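You operate a simulated robot arm through the tools that you are given. There is no shell and no other tool.

The job below is to be done with a simulated robot arm. You get a single attempt, and the scene is never put back.

## Task
Check the black plate on the light pad; a pale column sends it to the teal mat.
Fine: plug the pad in before you switch it on; an even plate goes back where it stood; switch off after.

Only the result counts: the job must be done as asked and must still hold three seconds after the hand-in. Knocking over, shifting, dropping, spilling or breaking anything else fails it.

## Robot
A 7-joint arm with a two-finger parallel gripper, fixed in place. Base frame: the origin is at the foot of the arm, x ahead of it, y to its left, z up; the work surface is at about z = 0.88. Lengths are in m, angles in rad, forces in N, time in s.
Its first joint turns from -2.601 to 2.601 rad. Payload 3.5 kg.
The TCP is the grasp point between the finger pads, 0.023 m short of the fingertips. In the tool frame z runs along the fingers and y along their closing line. Largest opening 0.094 m; finger width 0.038, thickness 0.01; the body of the gripper, 0.054 by 0.096 m, starts 0.039 m behind the TCP.
Orientation is told as [roll, pitch, yaw] about the base's x, y, z axes, in that order, counted from this pose: with the fingers straight down and closing along the base's y, the tool's x points along the base's -x, its y along +y and its z along -z.

## Interface
- The arm moves only by the tool apply_moves. Its arguments are lists of equal length, an entry for each row: "gripper": the opening, from 0 (shut) to 1 (fully open); "travel": the shift along the tool's x, y, z in units of 30 mm (1.0 is 30 mm), a list of three; "dr": the turn, a rotation vector about the tool's x, y, z in units of 6 degrees (1.0 is 6 degrees), a list of three. In form: {"gripper": [gripper, ...], "travel": [[dx, dy, dz], ...], "dr": [[rx, ry, rz], ...]}. A call has 1 to 20 rows; each row shifts and turns the commanded pose from where the row before left it, along the tool's axes as they then stand. A call with a number of a shift or a turn outside -1 to 1 is refused whole. Rows are played at 5 a second. More than 0.05 m and 0.15 rad between two rows, or a gripper value outside its range, and nothing of the call is played. A pose out of reach is approached as far as the arm can. The call stops where the force on the tool passes 40 N (or 10 N more than at its start, if that is more) or the arm is blocked; 0.2 s more then pass. The fingers move at their own pace (about 0.153 m/s each) and stop on an object; they squeeze with about 39 N. The grip force told is the motor's: it shows also when the fingers shut on nothing. Time passes only in rows, and 0.2 s behind the last, so rows that do not move let the fingers close. The reply holds the time, the measured pose of the TCP, the force on the tool along the base axes, the opening and the grip force, in the units named above and with some noise, with the torque about the TCP (base axes, N m) and any sound that the robot's microphone picked up.
- Cameras (640 x 400 px; columns grow to the right, rows downward): "scene" is fixed at [0.4033, -0.5007, 1.4617]; the picture's right is [0.89, -0.45, 0.00], its down [-0.23, -0.45, -0.87] and it looks along [0.39, 0.77, -0.50] (base axes); focal length 314 px, centre (320, 200). "wrist" rides on the gripper at [0.086, 0.016, -0.075] in the tool frame; the picture's right is [-0.18, 0.98, 0.00], its down [-0.58, -0.11, -0.81] and it looks along [-0.79, -0.15, 0.59] (tool axes); focal length 243 px, centre (320, 200). There is no depth. A picture from a camera that has moved, and an enlarged one, comes with that camera's place and axes in the base frame and with its lens. The place of the scene camera against the robot may be out by one fixed shift of up to 0.018 m in any direction.
- capture(camera): a new picture of that camera. No time passes.
- close_up(camera, box): a new picture of the part [left, top, right, bottom] of that camera's present view, enlarged. No time passes.
- job_done(): hands the job in; it is judged then, once.

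Places have to be worked out from the pictures, the camera data and where the tool is seen. Open the gripper and draw the arm clear of the work before you hand the job in, unless the task says otherwise.

The tools are called as a command line: name --argument value ..., lists and objects as JSON in quotes. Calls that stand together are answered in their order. apply_moves: Moves the arm, as the interface text tells. Its arguments: {"type":"object","properties":{"gripper":{"type":"array","items":{"type":"number"}},"travel":{"type":"array","items":{"type":"array","items":{"type":"number"}}},"dr":{"type":"array","items":{"type":"array","items":{"type":"number"}}}},"required":["gripper","travel","dr"]} The other tools are called the same way: capture (camera) takes a picture; close_up (camera, box) takes an enlarged picture of a part of a camera's view; job_done () hands the job in.

At the start:

```text
time_s: 0.0
tcp_pos: [0.8385, 0.7076, 1.2215]
tool_rot: [0.0, 0.0, -0.001]
ft_force: [-0.7, 0.1, 0.6]
torque: [0.0, 0.01, 0.0]
finger_gap: 0.094
grasp_force: 0.1
```

scene: 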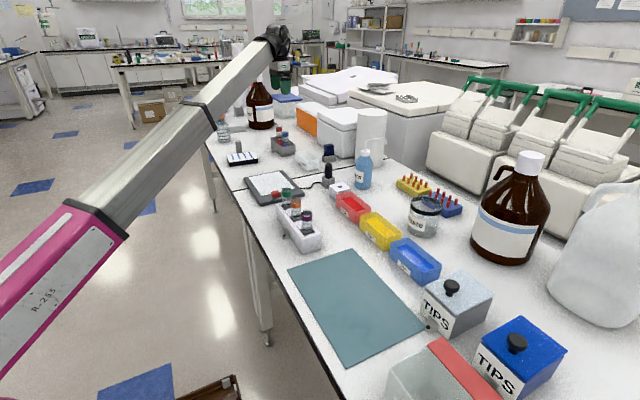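
wrist: 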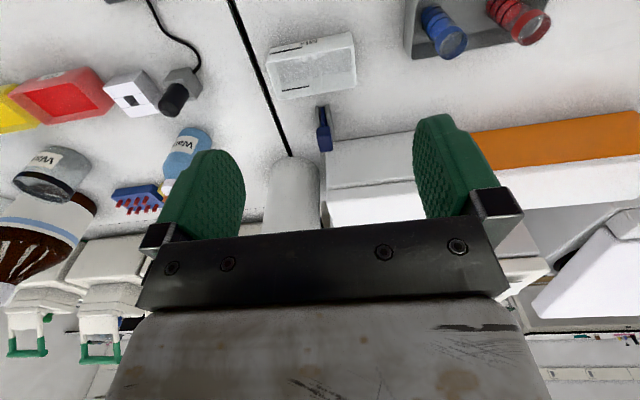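

I begin by looking closely at the scene to find the light pad, the plug, the black plate and the teal mat.

close_up --camera "scene" --box '[200, 120, 400, 245]'

close_up --camera "scene" --box '[220, 150, 340, 225]'

close_up --camera "scene" --box '[280, 200, 600, 400]'

```text
3.20 times, centred on (300, 182) of scene
camera zoom: at [0.4033, -0.5007, 1.4617], right [0.89, -0.45, 0.0], down [-0.23, -0.45, -0.87], along [0.39, 0.77, -0.5], focal length 1004 px, centre (384, 256)
```

zoom: 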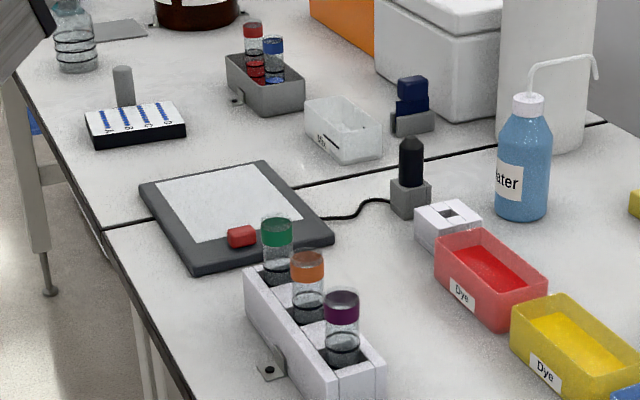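

```text
5.33 times, centred on (280, 188) of scene
camera zoom: at [0.4033, -0.5007, 1.4617], right [0.89, -0.45, 0.0], down [-0.23, -0.45, -0.87], along [0.39, 0.77, -0.5], focal length 1674 px, centre (533, 267)
```

zoom: 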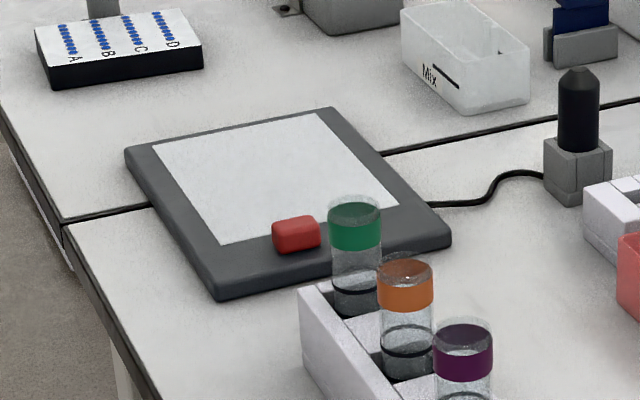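

```text
2.00 times, centred on (440, 300) of scene
camera zoom: at [0.4033, -0.5007, 1.4617], right [0.89, -0.45, 0.0], down [-0.23, -0.45, -0.87], along [0.39, 0.77, -0.5], focal length 628 px, centre (80, 0)
```

zoom: 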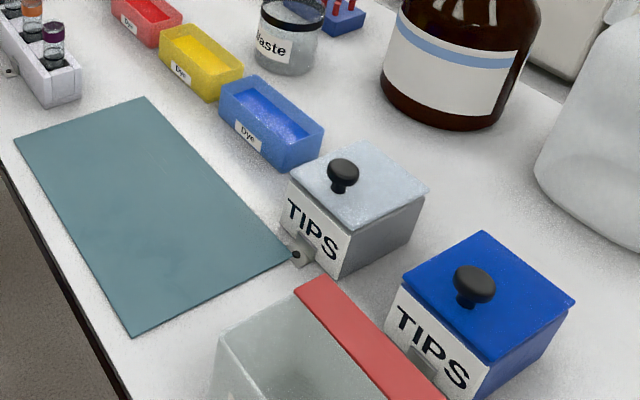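

The candidate black plate (columns A–D) stands behind the pad at about (0.69, 0.88), the pad's switch is red, and a black plug rests in a grey holder near a white block with a hole. I look at the other regions before I move.

close_up --camera "scene" --box '[200, 70, 360, 170]'

close_up --camera "scene" --box '[300, 150, 380, 200]'

close_up --camera "wrist" --box '[80, 0, 400, 200]'

```text
4.00 times, centred on (280, 120) of scene
camera zoom: at [0.4033, -0.5007, 1.4617], right [0.89, -0.45, 0.0], down [-0.23, -0.45, -0.87], along [0.39, 0.77, -0.5], focal length 1256 px, centre (480, 520)
```

zoom: 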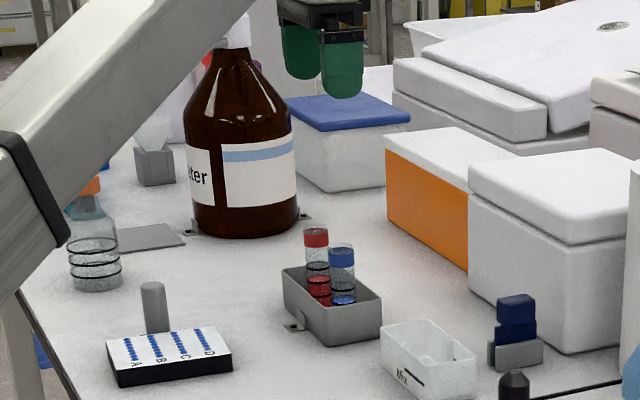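

```text
8.00 times, centred on (340, 175) of scene
camera zoom: at [0.4033, -0.5007, 1.4617], right [0.89, -0.45, 0.0], down [-0.23, -0.45, -0.87], along [0.39, 0.77, -0.5], focal length 2511 px, centre (160, 400)
```

zoom: 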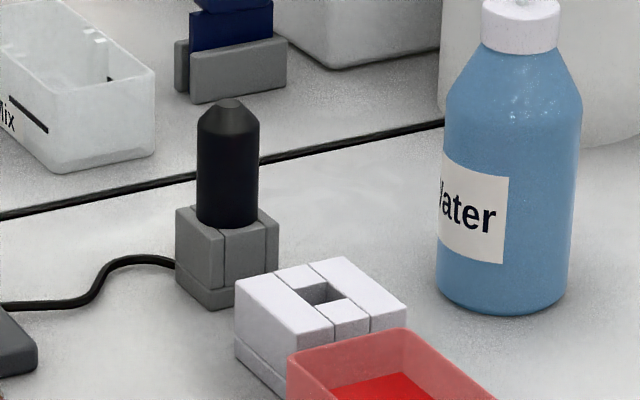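

```text
2.00 times, centred on (240, 100) of wrist
camera zoom: at [0.7515, 0.7241, 1.2956], right [0.18, 0.98, 0.0], down [0.58, -0.11, 0.81], along [0.79, -0.15, -0.59], focal length 485 px, centre (480, 400)
```

zoom: 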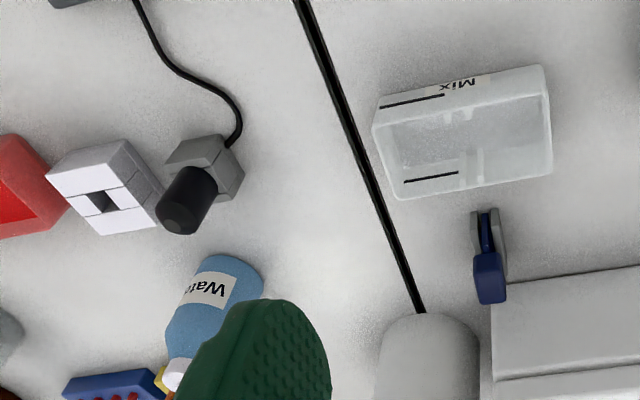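

The plug (black capsule in a grey holder) and the white socket with a square hole are near (0.93, 0.4–0.48). I draw the arm back toward the base, up high, and turn the wrist so its camera looks at the plate and pad.

apply_moves --gripper '[1, 1, 1, 1, 1, 1, 1, 1, 1, 1, 1, 1, 1, 1, 1, 1, 1, 1, 1, 1]' --travel '[[0.95, -0.43, 0], [0.95, -0.43, 0], [0.95, -0.43, 0], [0.95, -0.43, 0], [0.95, -0.43, 0], [0.95, -0.43, 0], [0.95, -0.43, 0], [0.95, -0.43, 0], [0.95, -0.43, 0], [0.95, -0.43, 0], [0.95, -0.43, 0], [0.95, -0.43, 0], [0, 0, 0], [0, 0, 0], [0, 0, 0], [0, 0, 0], [0, 0, 0], [0, 0, 0], [0, 0, 0], [0, 0, 0]]' --dr '[[0, 0, 0], [0, 0, 0], [0, 0, 0], [0, 0, 0], [0, 0, 0], [0, 0, 0], [0, 0, 0], [0, 0, 0], [0, 0, 0], [0, 0, 0], [0, 0, 0], [0, 0, 0], [0, 0, -1], [0, 0, -1], [0, 0, -1], [0, 0, -1], [0, 0, -1], [0, 0, -1], [0, 0, -1], [0, 0, -1]]'

capture --camera "wrist"

capture --camera "scene"

```text
time_s: 3.6
tcp_pos: [0.5242, 0.5814, 1.143]
tool_rot: [0.008, -0.012, 0.483]
ft_force: [-8.9, 15.5, -3.5]
torque: [-1.16, -1.1, -1.64]
finger_gap: 0.0939
grasp_force: 0.1
out of reach, approached as far as the arm can: row 6, 7, 8, 9, 10, 11, 12, 13
stopped in row 18: the force on the tool passed its limit at 85 N (the readings are from after the stop); the commanded pose is now the measured one
```

```text
taken
camera wrist: at [0.4394, 0.5537, 1.2166], right [-0.29, 0.96, 0.01], down [0.56, 0.16, 0.81], along [0.77, 0.24, -0.58], focal length 243 px, centre (320, 200)
```

wrist: 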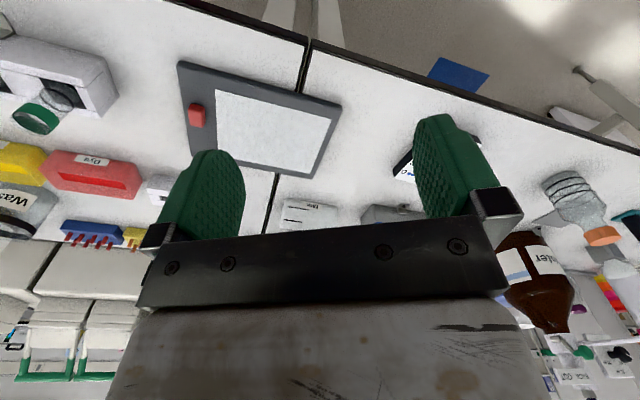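

```text
taken
```

scene: 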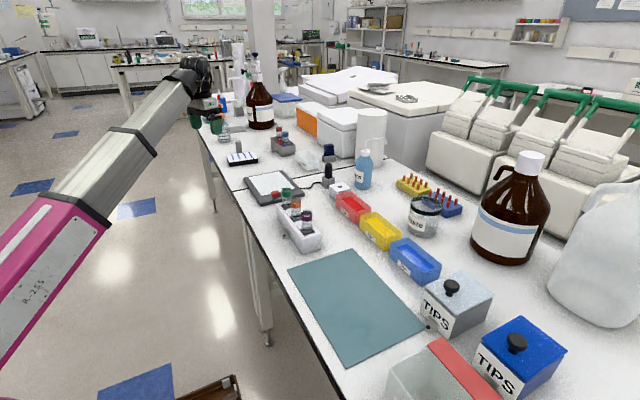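

The call stopped on a force and several rows were out of reach, so I look at the hand before moving again.

close_up --camera "scene" --box '[120, 40, 280, 140]'

close_up --camera "wrist" --box '[160, 40, 480, 240]'

close_up --camera "wrist" --box '[400, 100, 640, 250]'

```text
4.00 times, centred on (200, 90) of scene
camera zoom: at [0.4033, -0.5007, 1.4617], right [0.89, -0.45, 0.0], down [-0.23, -0.45, -0.87], along [0.39, 0.77, -0.5], focal length 1256 px, centre (800, 640)
```

zoom: 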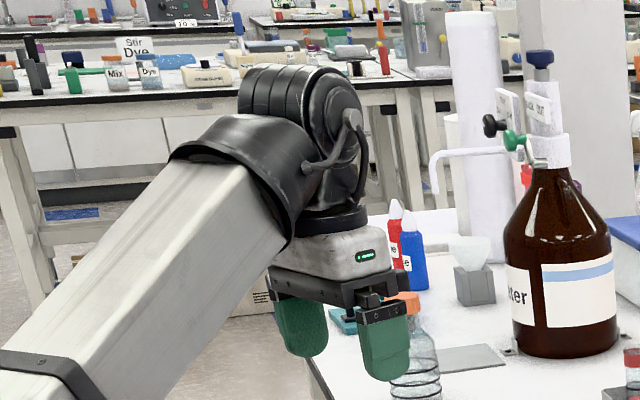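

```text
2.00 times, centred on (320, 140) of wrist
camera zoom: at [0.4394, 0.5537, 1.2166], right [-0.29, 0.96, 0.01], down [0.56, 0.16, 0.81], along [0.77, 0.24, -0.58], focal length 485 px, centre (320, 320)
```

zoom: 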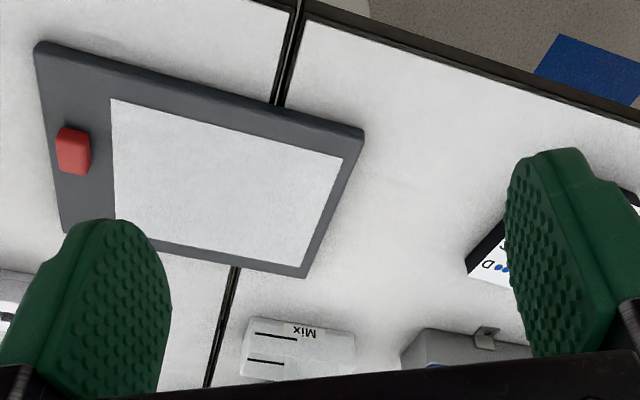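

```text
2.67 times, centred on (520, 175) of wrist
camera zoom: at [0.4394, 0.5537, 1.2166], right [-0.29, 0.96, 0.01], down [0.56, 0.16, 0.81], along [0.77, 0.24, -0.58], focal length 647 px, centre (-213, 267)
```

zoom: 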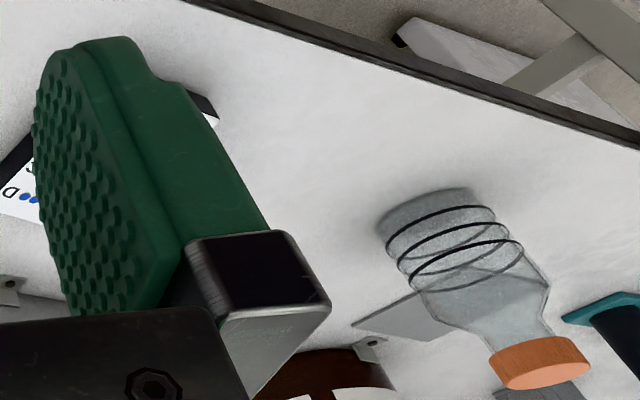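

The hand only touched the forearm when folded in too close, nothing on the bench was touched. I move outward and up, then turn a bit more to look down on the plate.

apply_moves --gripper '[1, 1, 1, 1, 1, 1, 1, 1, 1, 1, 1]' --travel '[[-0.817, 0.467, -0.38], [-0.817, 0.467, -0.38], [-0.817, 0.467, -0.38], [-0.817, 0.467, -0.38], [-0.817, 0.467, -0.38], [0, 0, 0], [0, 0, 0], [0, 0, 0], [0, 0, 0], [0, 0, 0], [0, 0, 0]]' --dr '[[0, 0, 0], [0, 0, 0], [0, 0, 0], [0, 0, 0], [0, 0, 0], [0, 0, -0.91], [0, 0, -0.91], [0, 0, -0.91], [0, 0, -0.91], [0, 0, -0.91], [0, 0, 0]]'

capture --camera "wrist"

capture --camera "scene"

```text
time_s: 5.0
tcp_pos: [0.5995, 0.7005, 1.2032]
tool_rot: [0.013, -0.011, 0.522]
ft_force: [-7.0, 12.9, -2.4]
torque: [-1.01, -0.92, -1.38]
finger_gap: 0.0938
grasp_force: 0.0
stopped in row 6: the force on the tool passed its limit at 88 N (the readings are from after the stop); the commanded pose is now the measured one
```

```text
taken
camera wrist: at [0.5156, 0.6697, 1.276], right [-0.33, 0.94, 0.01], down [0.56, 0.18, 0.81], along [0.76, 0.28, -0.58], focal length 243 px, centre (320, 200)
```

wrist: 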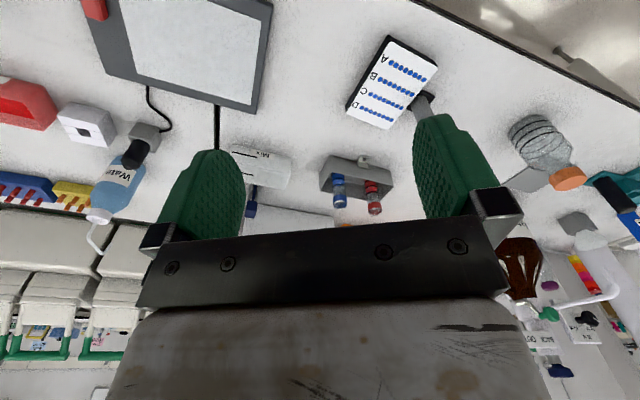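

```text
taken
```

scene: 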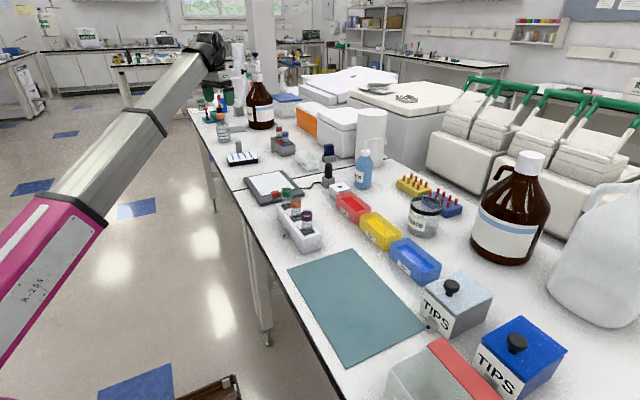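

Turning further that way makes the hand touch the forearm, so I will keep the yaw near zero from now on. The plate is now visible in the wrist picture; I zoom in on it.

close_up --camera "wrist" --box '[320, 20, 480, 120]'

close_up --camera "wrist" --box '[0, 60, 240, 210]'

close_up --camera "scene" --box '[130, 20, 290, 120]'

```text
4.00 times, centred on (400, 70) of wrist
camera zoom: at [0.5156, 0.6697, 1.276], right [-0.33, 0.94, 0.01], down [0.56, 0.18, 0.81], along [0.76, 0.28, -0.58], focal length 970 px, centre (0, 720)
```

zoom: 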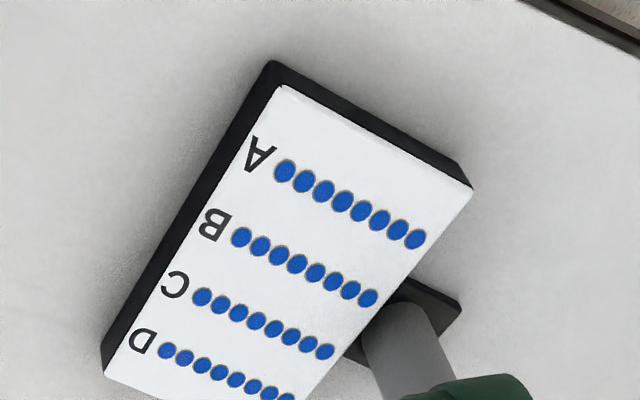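

```text
2.67 times, centred on (120, 135) of wrist
camera zoom: at [0.5156, 0.6697, 1.276], right [-0.33, 0.94, 0.01], down [0.56, 0.18, 0.81], along [0.76, 0.28, -0.58], focal length 647 px, centre (853, 373)
```

zoom: 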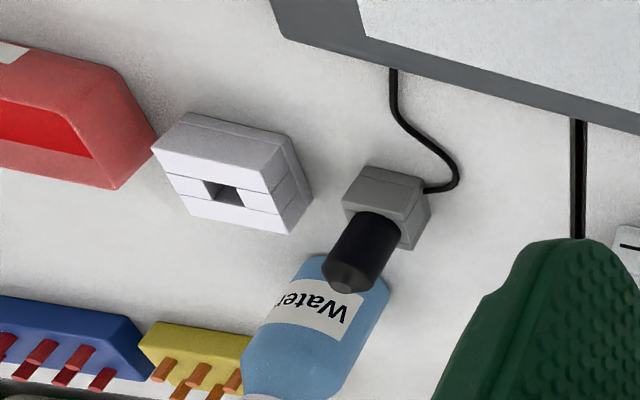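

```text
4.00 times, centred on (210, 70) of scene
camera zoom: at [0.4033, -0.5007, 1.4617], right [0.89, -0.45, 0.0], down [-0.23, -0.45, -0.87], along [0.39, 0.77, -0.5], focal length 1256 px, centre (760, 720)
```

zoom: 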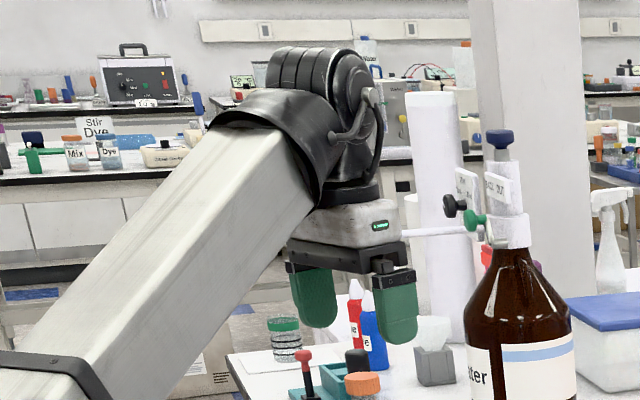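

The plate is about 0.125 × 0.086 × 0.025 m, centred near (0.682, 0.855), turned about -4.5°, and a grey post stands on a tab behind it. I turn the yaw back to zero and shift so the wrist camera looks over the plate from the side.

apply_moves --gripper '[1, 1, 1, 1, 1, 1, 1, 1, 1, 1, 1]' --travel '[[0, 0, 0], [0, 0, 0], [0, 0, 0], [0, 0, 0], [0, 0, 0], [0.4, 0.87, 0], [0.4, 0.87, 0], [0.4, 0.87, 0], [0.4, 0.87, 0], [0.4, 0.87, 0], [0, 0, 0]]' --dr '[[0, 0, 1], [0, 0, 1], [0, 0, 1], [0, 0, 1], [0, 0, 0.98], [0, 0, 0], [0, 0, 0], [0, 0, 0], [0, 0, 0], [0, 0, 0], [0, 0, 0]]'

capture --camera "wrist"

capture --camera "scene"

```text
time_s: 7.4
tcp_pos: [0.538, 0.8306, 1.2056]
tool_rot: [0.014, -0.004, 0.002]
ft_force: [-0.4, -0.4, 0.5]
torque: [0.01, -0.01, 0.01]
finger_gap: 0.0941
grasp_force: 0.0
```

```text
taken
camera wrist: at [0.4517, 0.8455, 1.2781], right [0.18, 0.98, 0.01], down [0.58, -0.12, 0.81], along [0.8, -0.14, -0.59], focal length 243 px, centre (320, 200)
```

wrist: 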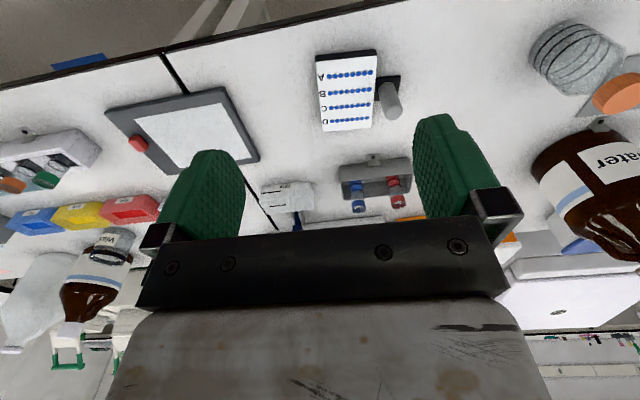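

```text
taken
```

scene: 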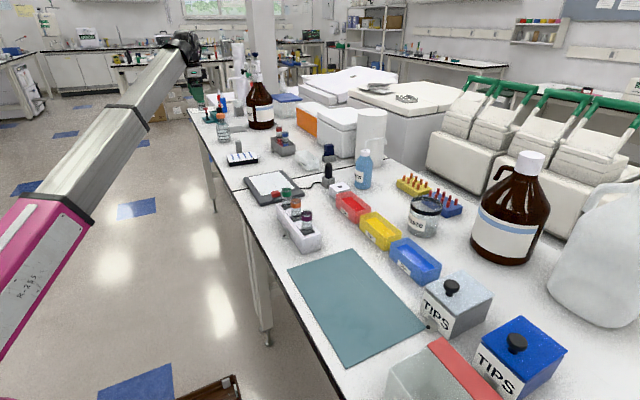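

Everything is unloaded again. I zoom in on the plate with its post, and on the pad, plug and socket.

close_up --camera "wrist" --box '[290, 30, 450, 130]'

close_up --camera "wrist" --box '[90, 70, 290, 195]'

```text
4.00 times, centred on (370, 80) of wrist
camera zoom: at [0.4517, 0.8455, 1.2781], right [0.18, 0.98, 0.01], down [0.58, -0.12, 0.81], along [0.8, -0.14, -0.59], focal length 970 px, centre (120, 680)
```

zoom: 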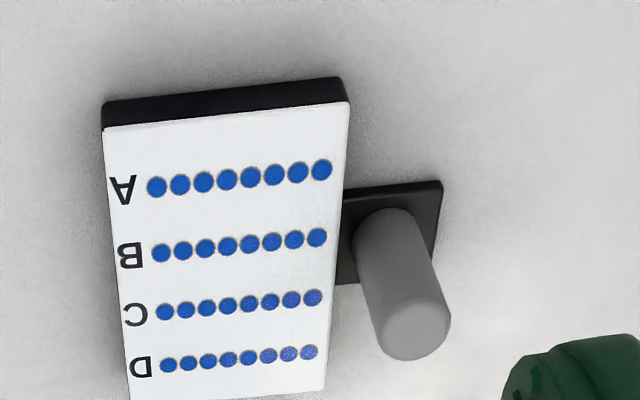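

```text
3.20 times, centred on (190, 132) of wrist
camera zoom: at [0.4517, 0.8455, 1.2781], right [0.18, 0.98, 0.01], down [0.58, -0.12, 0.81], along [0.8, -0.14, -0.59], focal length 776 px, centre (736, 416)
```

zoom: 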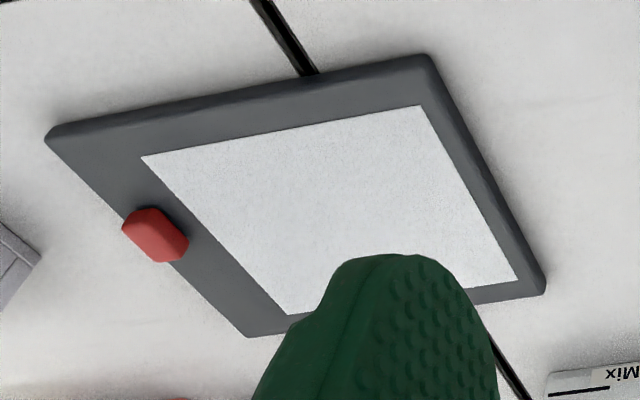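

The post is the plate's handle, at about (0.6885, 0.9205) with its top at z≈0.955; the plug stands at about (0.924, 0.457) and the socket hole at (0.923, 0.367). I now test the reach above the handle, staying well over it at z≈1.08.

apply_moves --gripper '[1, 1, 1, 1, 1, 1, 1, 1]' --travel '[[0, 0, 0], [-0.836, 0.5, 0.698], [-0.836, 0.5, 0.698], [-0.836, 0.5, 0.698], [-0.836, 0.5, 0.698], [-0.836, 0.5, 0.698], [-0.836, 0.5, 0.698], [0, 0, 0]]' --dr '[[0.134, 0.038, 0.019], [0, 0, 0], [0, 0, 0], [0, 0, 0], [0, 0, 0], [0, 0, 0], [0, 0, 0], [0, 0, 0]]'

capture --camera "wrist"

capture --camera "scene"

```text
time_s: 9.2
tcp_pos: [0.688, 0.9217, 1.0789]
tool_rot: [-0.001, -0.001, 0.001]
ft_force: [-0.3, -0.5, -0.1]
torque: [-0.03, 0.0, -0.02]
finger_gap: 0.094
grasp_force: 0.1
```

```text
taken
camera wrist: at [0.6015, 0.9367, 1.153], right [0.18, 0.98, 0.0], down [0.58, -0.11, 0.81], along [0.79, -0.15, -0.59], focal length 243 px, centre (320, 200)
```

wrist: 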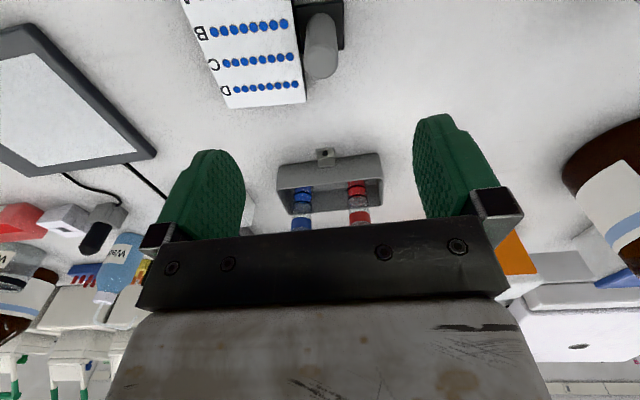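

```text
taken
```

scene: 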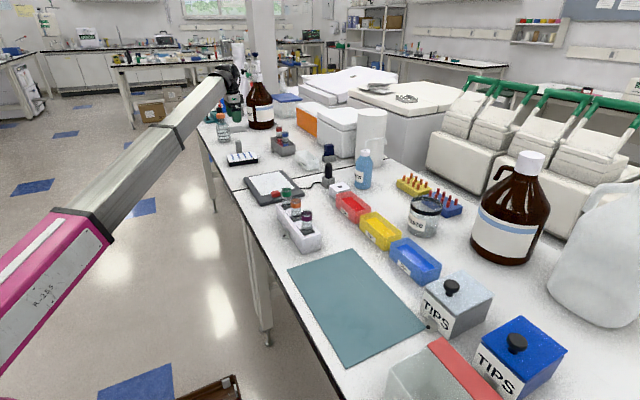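

The arm reaches the handle position well (r≈1.15). I zoom in to check the handle's alignment under the tool for later use.

close_up --camera "wrist" --box '[240, 0, 400, 100]'

close_up --camera "wrist" --box '[0, 160, 160, 260]'

```text
4.00 times, centred on (320, 50) of wrist
camera zoom: at [0.6015, 0.9367, 1.153], right [0.18, 0.98, 0.0], down [0.58, -0.11, 0.81], along [0.79, -0.15, -0.59], focal length 970 px, centre (320, 800)
```

zoom: 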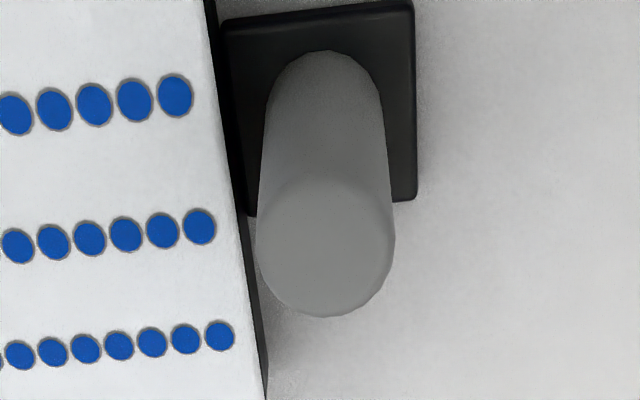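

```text
4.00 times, centred on (80, 210) of wrist
camera zoom: at [0.6015, 0.9367, 1.153], right [0.18, 0.98, 0.0], down [0.58, -0.11, 0.81], along [0.79, -0.15, -0.59], focal length 970 px, centre (1280, 160)
```

zoom: 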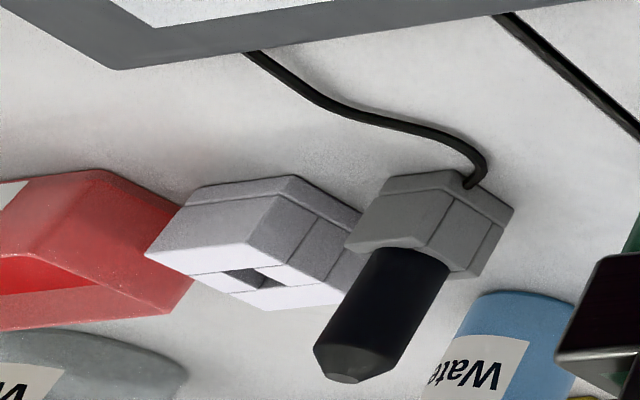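

The handle is centred at (0.6885, 0.9215), 27 mm thick. Before going to the plug I check the boom's shape in the scene view, since it will have to pass over the tube rack.

close_up --camera "scene" --box '[0, 50, 288, 230]'

close_up --camera "scene" --box '[240, 170, 400, 270]'

close_up --camera "scene" --box '[180, 55, 276, 115]'

```text
2.22 times, centred on (144, 140) of scene
camera zoom: at [0.4033, -0.5007, 1.4617], right [0.89, -0.45, 0.0], down [-0.23, -0.45, -0.87], along [0.39, 0.77, -0.5], focal length 698 px, centre (711, 333)
```

zoom: 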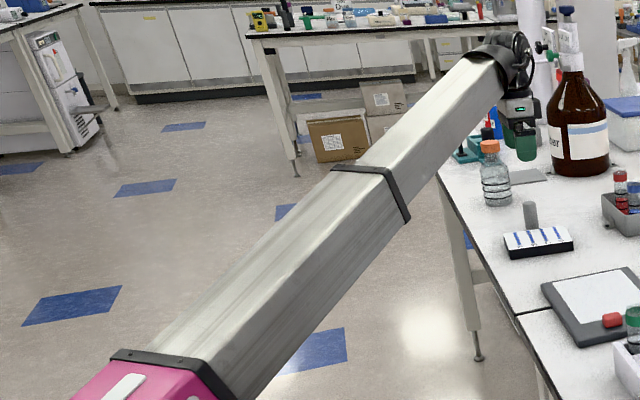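

```text
4.00 times, centred on (320, 220) of scene
camera zoom: at [0.4033, -0.5007, 1.4617], right [0.89, -0.45, 0.0], down [-0.23, -0.45, -0.87], along [0.39, 0.77, -0.5], focal length 1256 px, centre (320, 120)
```

zoom: 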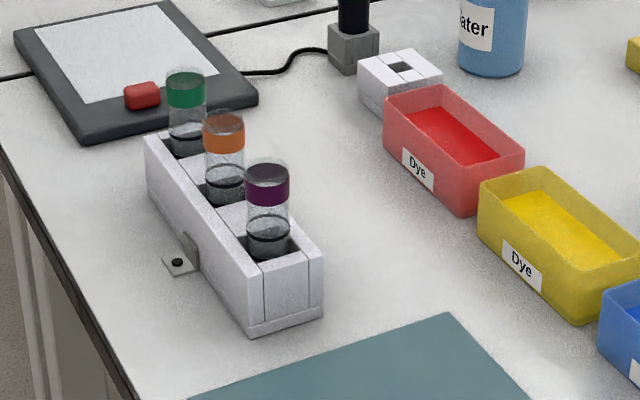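

```text
6.67 times, centred on (228, 85) of scene
camera zoom: at [0.4033, -0.5007, 1.4617], right [0.89, -0.45, 0.0], down [-0.23, -0.45, -0.87], along [0.39, 0.77, -0.5], focal length 2093 px, centre (933, 967)
```

zoom: 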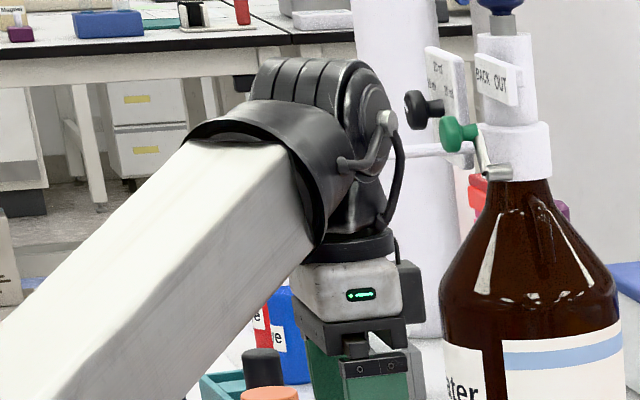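

The boom's underside stays about 0.125 m above TCP height near the wrist, so it clears the tubes. I move at z≈1.1 to a viewing spot just before the plug and socket.

apply_moves --gripper '[1, 1, 1, 1, 1, 1, 1, 1, 1, 1, 1, 1, 1, 1, 1, 1, 1, 1, 1]' --travel '[[0, 0, -0.7], [0, 0, -0.67], [-0.318, -0.964, 0], [-0.318, -0.964, 0], [-0.318, -0.964, 0], [-0.318, -0.964, 0], [-0.318, -0.964, 0], [-0.318, -0.964, 0], [-0.318, -0.964, 0], [-0.318, -0.964, 0], [-0.318, -0.964, 0], [-0.318, -0.964, 0], [-0.318, -0.964, 0], [-0.318, -0.964, 0], [-0.318, -0.964, 0], [-0.318, -0.964, 0], [-0.318, -0.964, 0], [-0.318, -0.964, 0], [-0.318, -0.964, 0]]' --dr '[[0, 0, 0], [0, 0, 0], [0, 0, 0], [0, 0, 0], [0, 0, 0], [0, 0, 0], [0, 0, 0], [0, 0, 0], [0, 0, 0], [0, 0, 0], [0, 0, 0], [0, 0, 0], [0, 0, 0], [0, 0, 0], [0, 0, 0], [0, 0, 0], [0, 0, 0], [0, 0, 0], [0, 0, 0]]'

capture --camera "wrist"

capture --camera "scene"

```text
time_s: 13.2
tcp_pos: [0.8516, 0.4291, 1.1196]
tool_rot: [-0.001, 0.0, 0.003]
ft_force: [0.0, -0.7, 0.1]
torque: [-0.03, 0.02, -0.02]
finger_gap: 0.0941
grasp_force: 0.1
```

```text
taken
camera wrist: at [0.7644, 0.4454, 1.194], right [0.18, 0.98, 0.0], down [0.58, -0.11, 0.81], along [0.79, -0.15, -0.59], focal length 243 px, centre (320, 200)
```

wrist: 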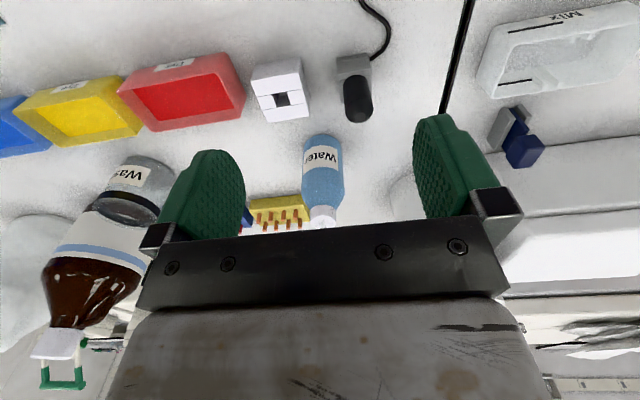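

```text
taken
```

scene: 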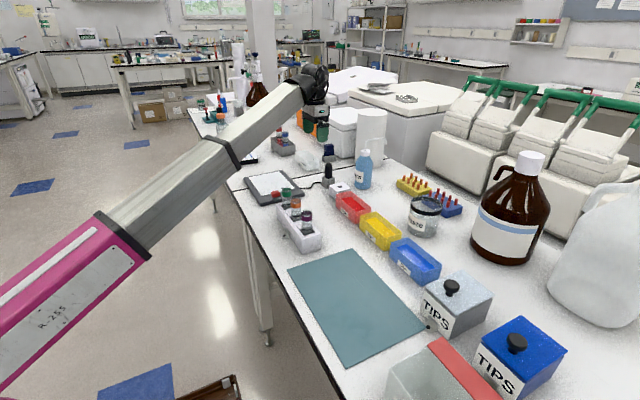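

close_up --camera "wrist" --box '[220, 30, 412, 150]'

close_up --camera "wrist" --box '[240, 50, 320, 100]'

close_up --camera "wrist" --box '[312, 40, 408, 100]'

```text
3.33 times, centred on (316, 90) of wrist
camera zoom: at [0.7644, 0.4454, 1.194], right [0.18, 0.98, 0.0], down [0.58, -0.11, 0.81], along [0.79, -0.15, -0.59], focal length 809 px, centre (333, 567)
```

zoom: 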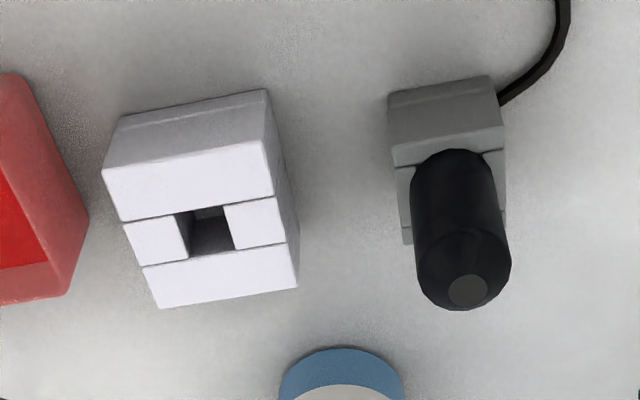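

```text
8.00 times, centred on (280, 75) of wrist
camera zoom: at [0.7644, 0.4454, 1.194], right [0.18, 0.98, 0.0], down [0.58, -0.11, 0.81], along [0.79, -0.15, -0.59], focal length 1941 px, centre (640, 1200)
```

zoom: 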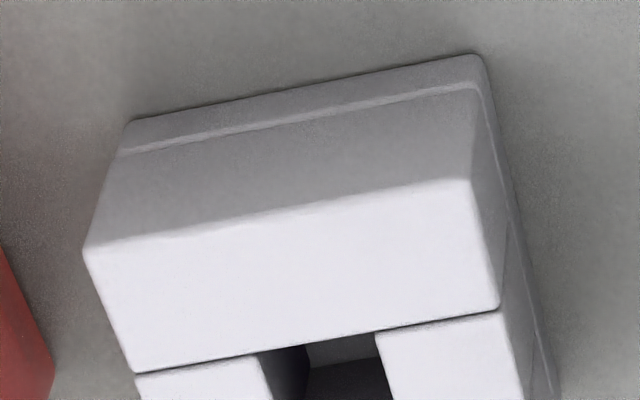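

```text
6.67 times, centred on (360, 70) of wrist
camera zoom: at [0.7644, 0.4454, 1.194], right [0.18, 0.98, 0.0], down [0.58, -0.11, 0.81], along [0.79, -0.15, -0.59], focal length 1618 px, centre (53, 1067)
```

zoom: 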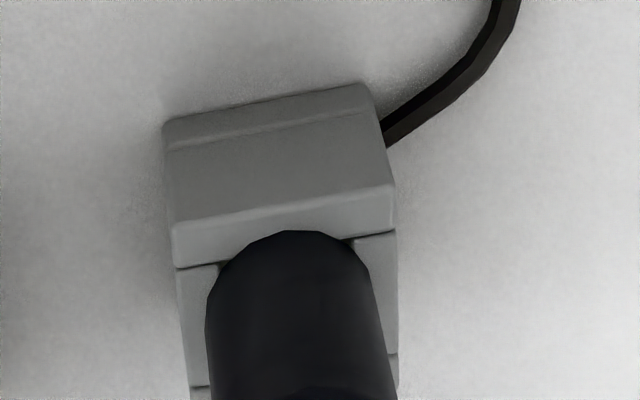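

The socket block is centred at (0.9225, 0.3685) with a ~16 mm square hole at z≈0.916. The plug is centred at (0.9224, 0.459), ~32 mm thick, top at z≈0.972. I move above the plug at z≈1.05 and check alignment.

apply_moves --gripper '[1, 1, 1, 1, 1]' --travel '[[-0.787, 0.332, 0.773], [-0.787, 0.332, 0.773], [-0.787, 0.332, 0.773], [0, 0, 0], [0, 0, 0]]' --dr '[[0, 0, 0.029], [0, 0, 0], [0, 0, 0], [0, 0, 0], [0, 0, 0]]'

capture --camera "wrist"

close_up --camera "wrist" --box '[200, 0, 424, 140]'

```text
time_s: 14.4
tcp_pos: [0.9225, 0.4601, 1.0503]
tool_rot: [0.0, 0.0, -0.001]
ft_force: [-0.2, -0.1, 0.1]
torque: [0.02, 0.0, 0.01]
finger_gap: 0.0938
grasp_force: 0.0
```

```text
taken
camera wrist: at [0.8356, 0.4755, 1.1243], right [0.18, 0.98, 0.0], down [0.58, -0.11, 0.81], along [0.79, -0.15, -0.59], focal length 243 px, centre (320, 200)
```

wrist: 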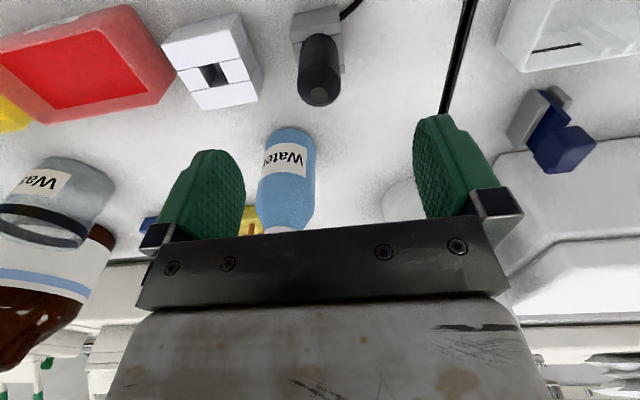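

```text
2.86 times, centred on (312, 70) of wrist
camera zoom: at [0.8356, 0.4755, 1.1243], right [0.18, 0.98, 0.0], down [0.58, -0.11, 0.81], along [0.79, -0.15, -0.59], focal length 693 px, centre (343, 571)
```

zoom: 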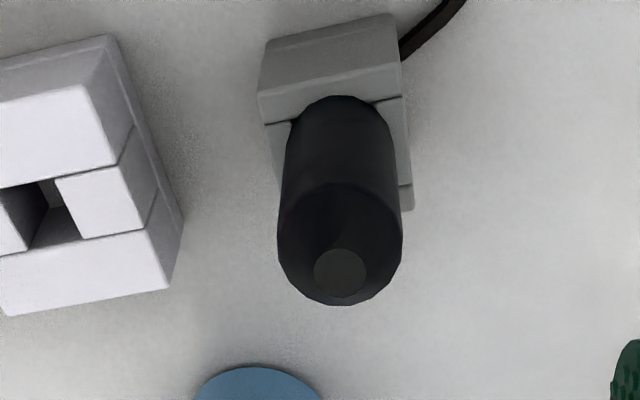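

The plug is centred at about (0.923, 0.4586), in line with the tool. I lower the open gripper around it to z≈0.947.

apply_moves --gripper '[1, 1, 1, 1, 1]' --travel '[[-0.02, -0.045, 0.86], [0, 0, 0.86], [0, 0, 0.86], [0, 0, 0.86], [0, 0, 0]]' --dr '[[0, 0, 0], [0, 0, 0], [0, 0, 0], [0, 0, 0], [0, 0, 0]]'

capture --camera "wrist"

capture --camera "scene"

```text
time_s: 15.6
tcp_pos: [0.9219, 0.459, 0.9478]
tool_rot: [0.002, 0.0, -0.004]
ft_force: [0.0, 0.3, -0.3]
torque: [-0.01, 0.01, 0.01]
finger_gap: 0.094
grasp_force: 0.0
```

```text
taken
camera wrist: at [0.8355, 0.4742, 1.0211], right [0.18, 0.98, 0.0], down [0.58, -0.11, 0.81], along [0.79, -0.15, -0.59], focal length 243 px, centre (320, 200)
```

wrist: 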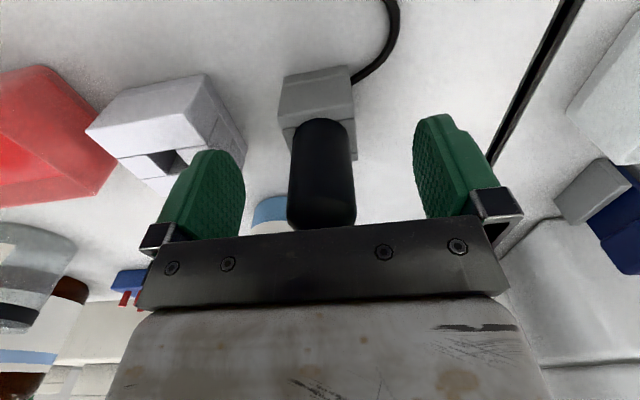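

```text
taken
```

scene: 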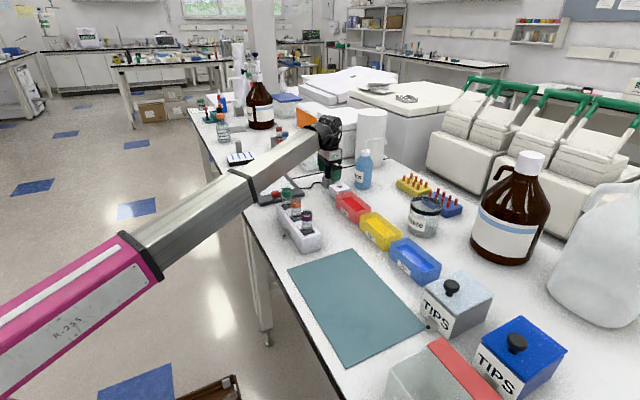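

The plug is centred between the fingers. I close the gripper on it.

apply_moves --gripper '[0.5, 0, 0, 0, 0]' --travel '[[0, 0, 0], [0, 0, 0], [0, 0, 0], [0, 0, 0], [0, 0, 0]]' --dr '[[0, 0, 0], [0, 0, 0], [0, 0, 0], [0, 0, 0], [0, 0, 0]]'

close_up --camera "wrist" --box '[200, 50, 440, 200]'

```text
time_s: 16.8
tcp_pos: [0.9212, 0.4579, 0.9483]
tool_rot: [0.0, 0.0, 0.0]
ft_force: [0.0, -0.6, -1.4]
torque: [-0.02, 0.0, -0.03]
finger_gap: 0.0284
grasp_force: 39.0
```

```text
2.67 times, centred on (320, 125) of wrist
camera zoom: at [0.8355, 0.4742, 1.0213], right [0.18, 0.98, 0.0], down [0.58, -0.11, 0.81], along [0.79, -0.15, -0.59], focal length 647 px, centre (320, 400)
```

zoom: 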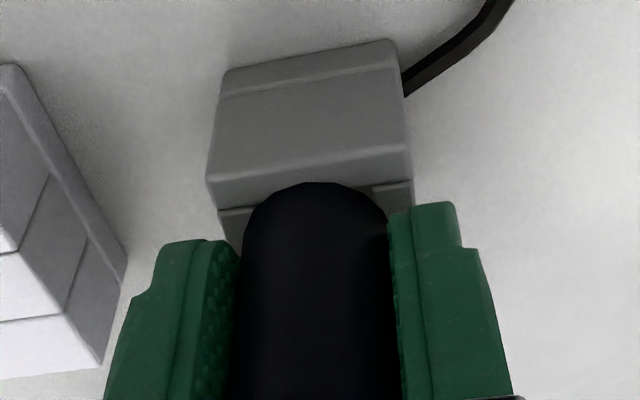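

The plug is held (28 mm gap, 39 N). I lift it straight up slowly and check what comes with it.

apply_moves --gripper '[0, 0, 0, 0, 0, 0]' --travel '[[0, 0, -0.4], [0, 0, -0.5], [0, 0, -0.6], [0, 0, -0.7], [0, 0, -0.6], [0, 0, 0]]' --dr '[[0, 0, 0], [0, 0, 0], [0, 0, 0], [0, 0, 0], [0, 0, 0], [0, 0, 0]]'

capture --camera "wrist"

close_up --camera "scene" --box '[280, 110, 400, 210]'

```text
time_s: 18.2
tcp_pos: [0.9231, 0.4589, 1.0325]
tool_rot: [-0.001, -0.001, -0.002]
ft_force: [0.2, -0.3, -0.6]
torque: [0.0, 0.02, -0.04]
finger_gap: 0.0287
grasp_force: 39.3
```

```text
taken
camera wrist: at [0.8365, 0.4749, 1.105], right [0.18, 0.98, 0.0], down [0.58, -0.11, 0.81], along [0.79, -0.15, -0.59], focal length 243 px, centre (320, 200)
```

wrist: 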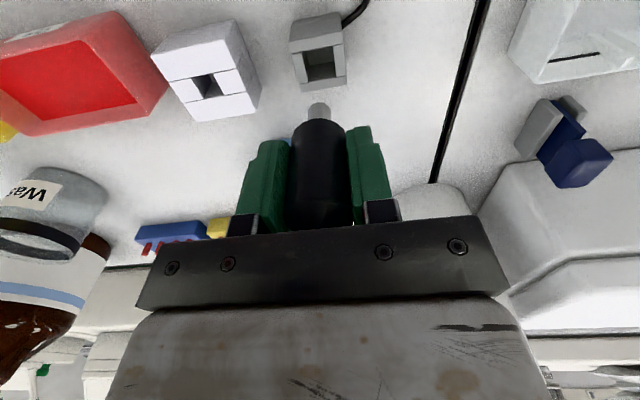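

```text
4.00 times, centred on (340, 160) of scene
camera zoom: at [0.4033, -0.5007, 1.4617], right [0.89, -0.45, 0.0], down [-0.23, -0.45, -0.87], along [0.39, 0.77, -0.5], focal length 1256 px, centre (240, 360)
```

zoom: 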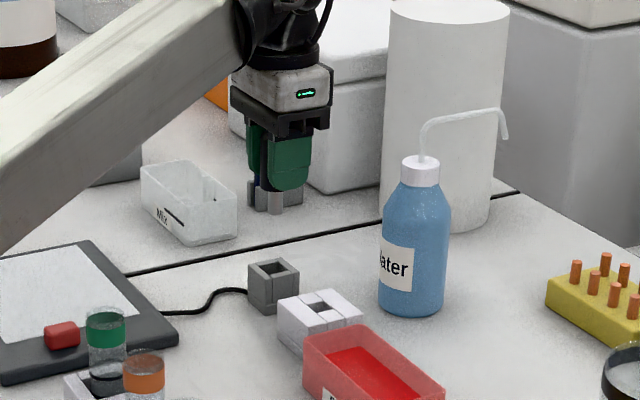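

The plug came out cleanly, with a grey pin below. I zoom in on the pin to judge its size and length.

close_up --camera "wrist" --box '[240, 60, 400, 160]'

close_up --camera "scene" --box '[330, 135, 370, 170]'

close_up --camera "wrist" --box '[140, 0, 300, 130]'

```text
4.00 times, centred on (320, 110) of wrist
camera zoom: at [0.8365, 0.4749, 1.105], right [0.18, 0.98, 0.0], down [0.58, -0.11, 0.81], along [0.79, -0.15, -0.59], focal length 970 px, centre (320, 560)
```

zoom: 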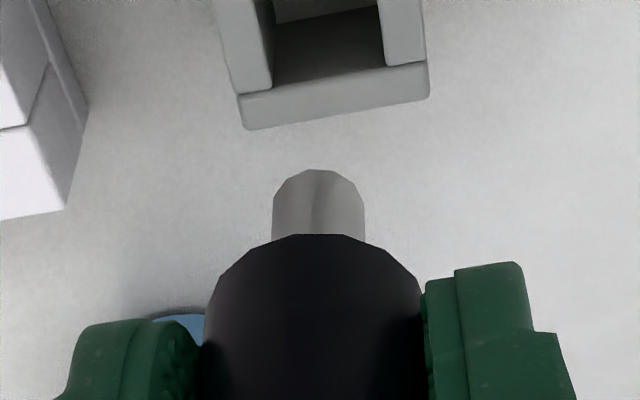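

```text
11.43 times, centred on (350, 152) of scene
camera zoom: at [0.4033, -0.5007, 1.4617], right [0.89, -0.45, 0.0], down [-0.23, -0.45, -0.87], along [0.39, 0.77, -0.5], focal length 3587 px, centre (-23, 743)
```

zoom: 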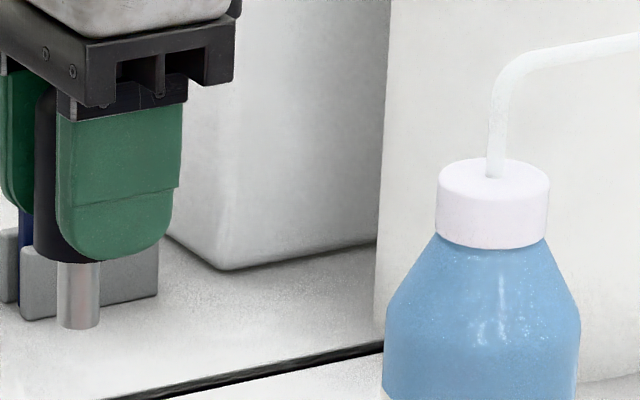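

```text
3.08 times, centred on (220, 65) of wrist
camera zoom: at [0.8365, 0.4749, 1.105], right [0.18, 0.98, 0.0], down [0.58, -0.11, 0.81], along [0.79, -0.15, -0.59], focal length 746 px, centre (628, 615)
```

zoom: 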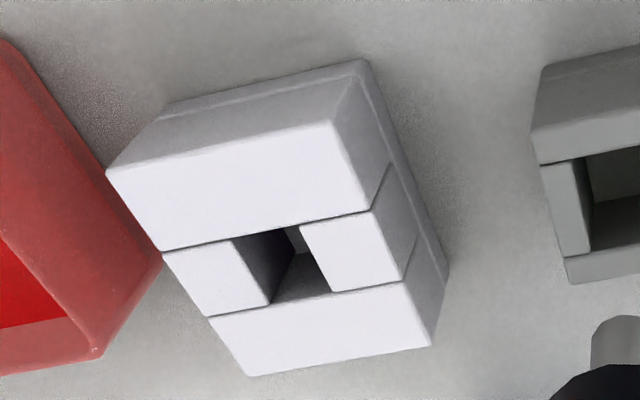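

The pin is round, ~13.5 mm, and the hole is ~16.5 mm centred at about (0.9222, 0.368). I carry the plug over the socket with the pin well clear and look again.

apply_moves --gripper '[0, 0, 0, 0, 0, 0]' --travel '[[0.0075, -0.7575, 0], [0.0075, -0.7575, 0], [0.0075, -0.7575, 0], [0.0075, -0.7575, 0], [0, 0, 0.9], [0, 0, 0]]' --dr '[[0, 0, 0], [0, 0, 0], [0, 0, 0], [0, 0, 0], [0, 0, 0], [0, 0, 0]]'

capture --camera "wrist"

close_up --camera "wrist" --box '[240, 40, 400, 140]'

close_up --camera "scene" --box '[300, 140, 400, 215]'

```text
time_s: 19.6
tcp_pos: [0.9222, 0.3672, 1.0031]
tool_rot: [0.001, 0.0, -0.001]
ft_force: [0.2, 0.7, 0.2]
torque: [0.0, -0.02, 0.0]
finger_gap: 0.0285
grasp_force: 39.4
```

```text
taken
camera wrist: at [0.8357, 0.3832, 1.0773], right [0.18, 0.98, 0.0], down [0.58, -0.11, 0.81], along [0.79, -0.15, -0.59], focal length 243 px, centre (320, 200)
```

wrist: 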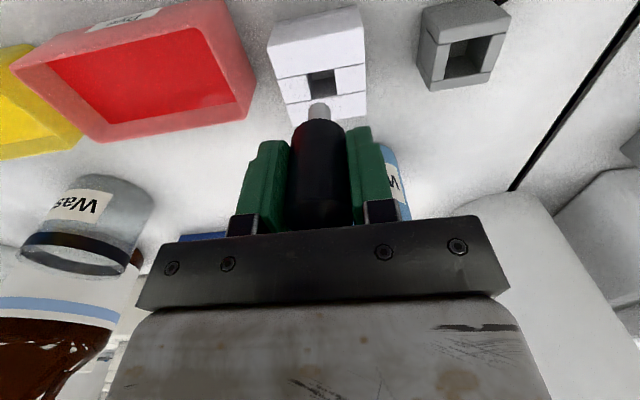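

```text
4.00 times, centred on (320, 90) of wrist
camera zoom: at [0.8357, 0.3832, 1.0773], right [0.18, 0.98, 0.0], down [0.58, -0.11, 0.81], along [0.79, -0.15, -0.59], focal length 970 px, centre (320, 640)
```

zoom: 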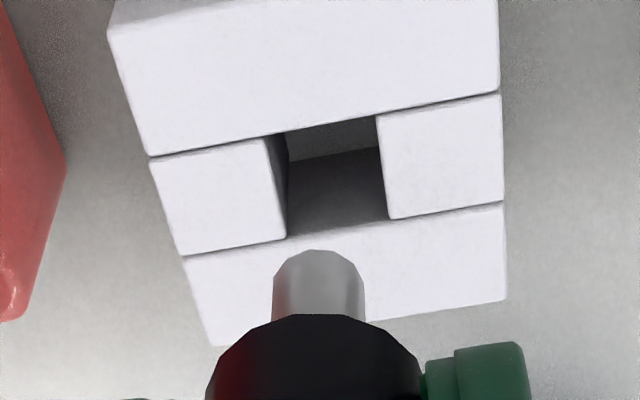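

```text
5.33 times, centred on (350, 178) of scene
camera zoom: at [0.4033, -0.5007, 1.4617], right [0.89, -0.45, 0.0], down [-0.23, -0.45, -0.87], along [0.39, 0.77, -0.5], focal length 1674 px, centre (160, 320)
```

zoom: 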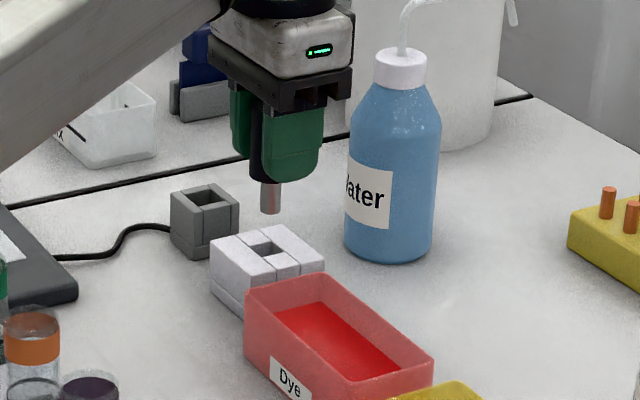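

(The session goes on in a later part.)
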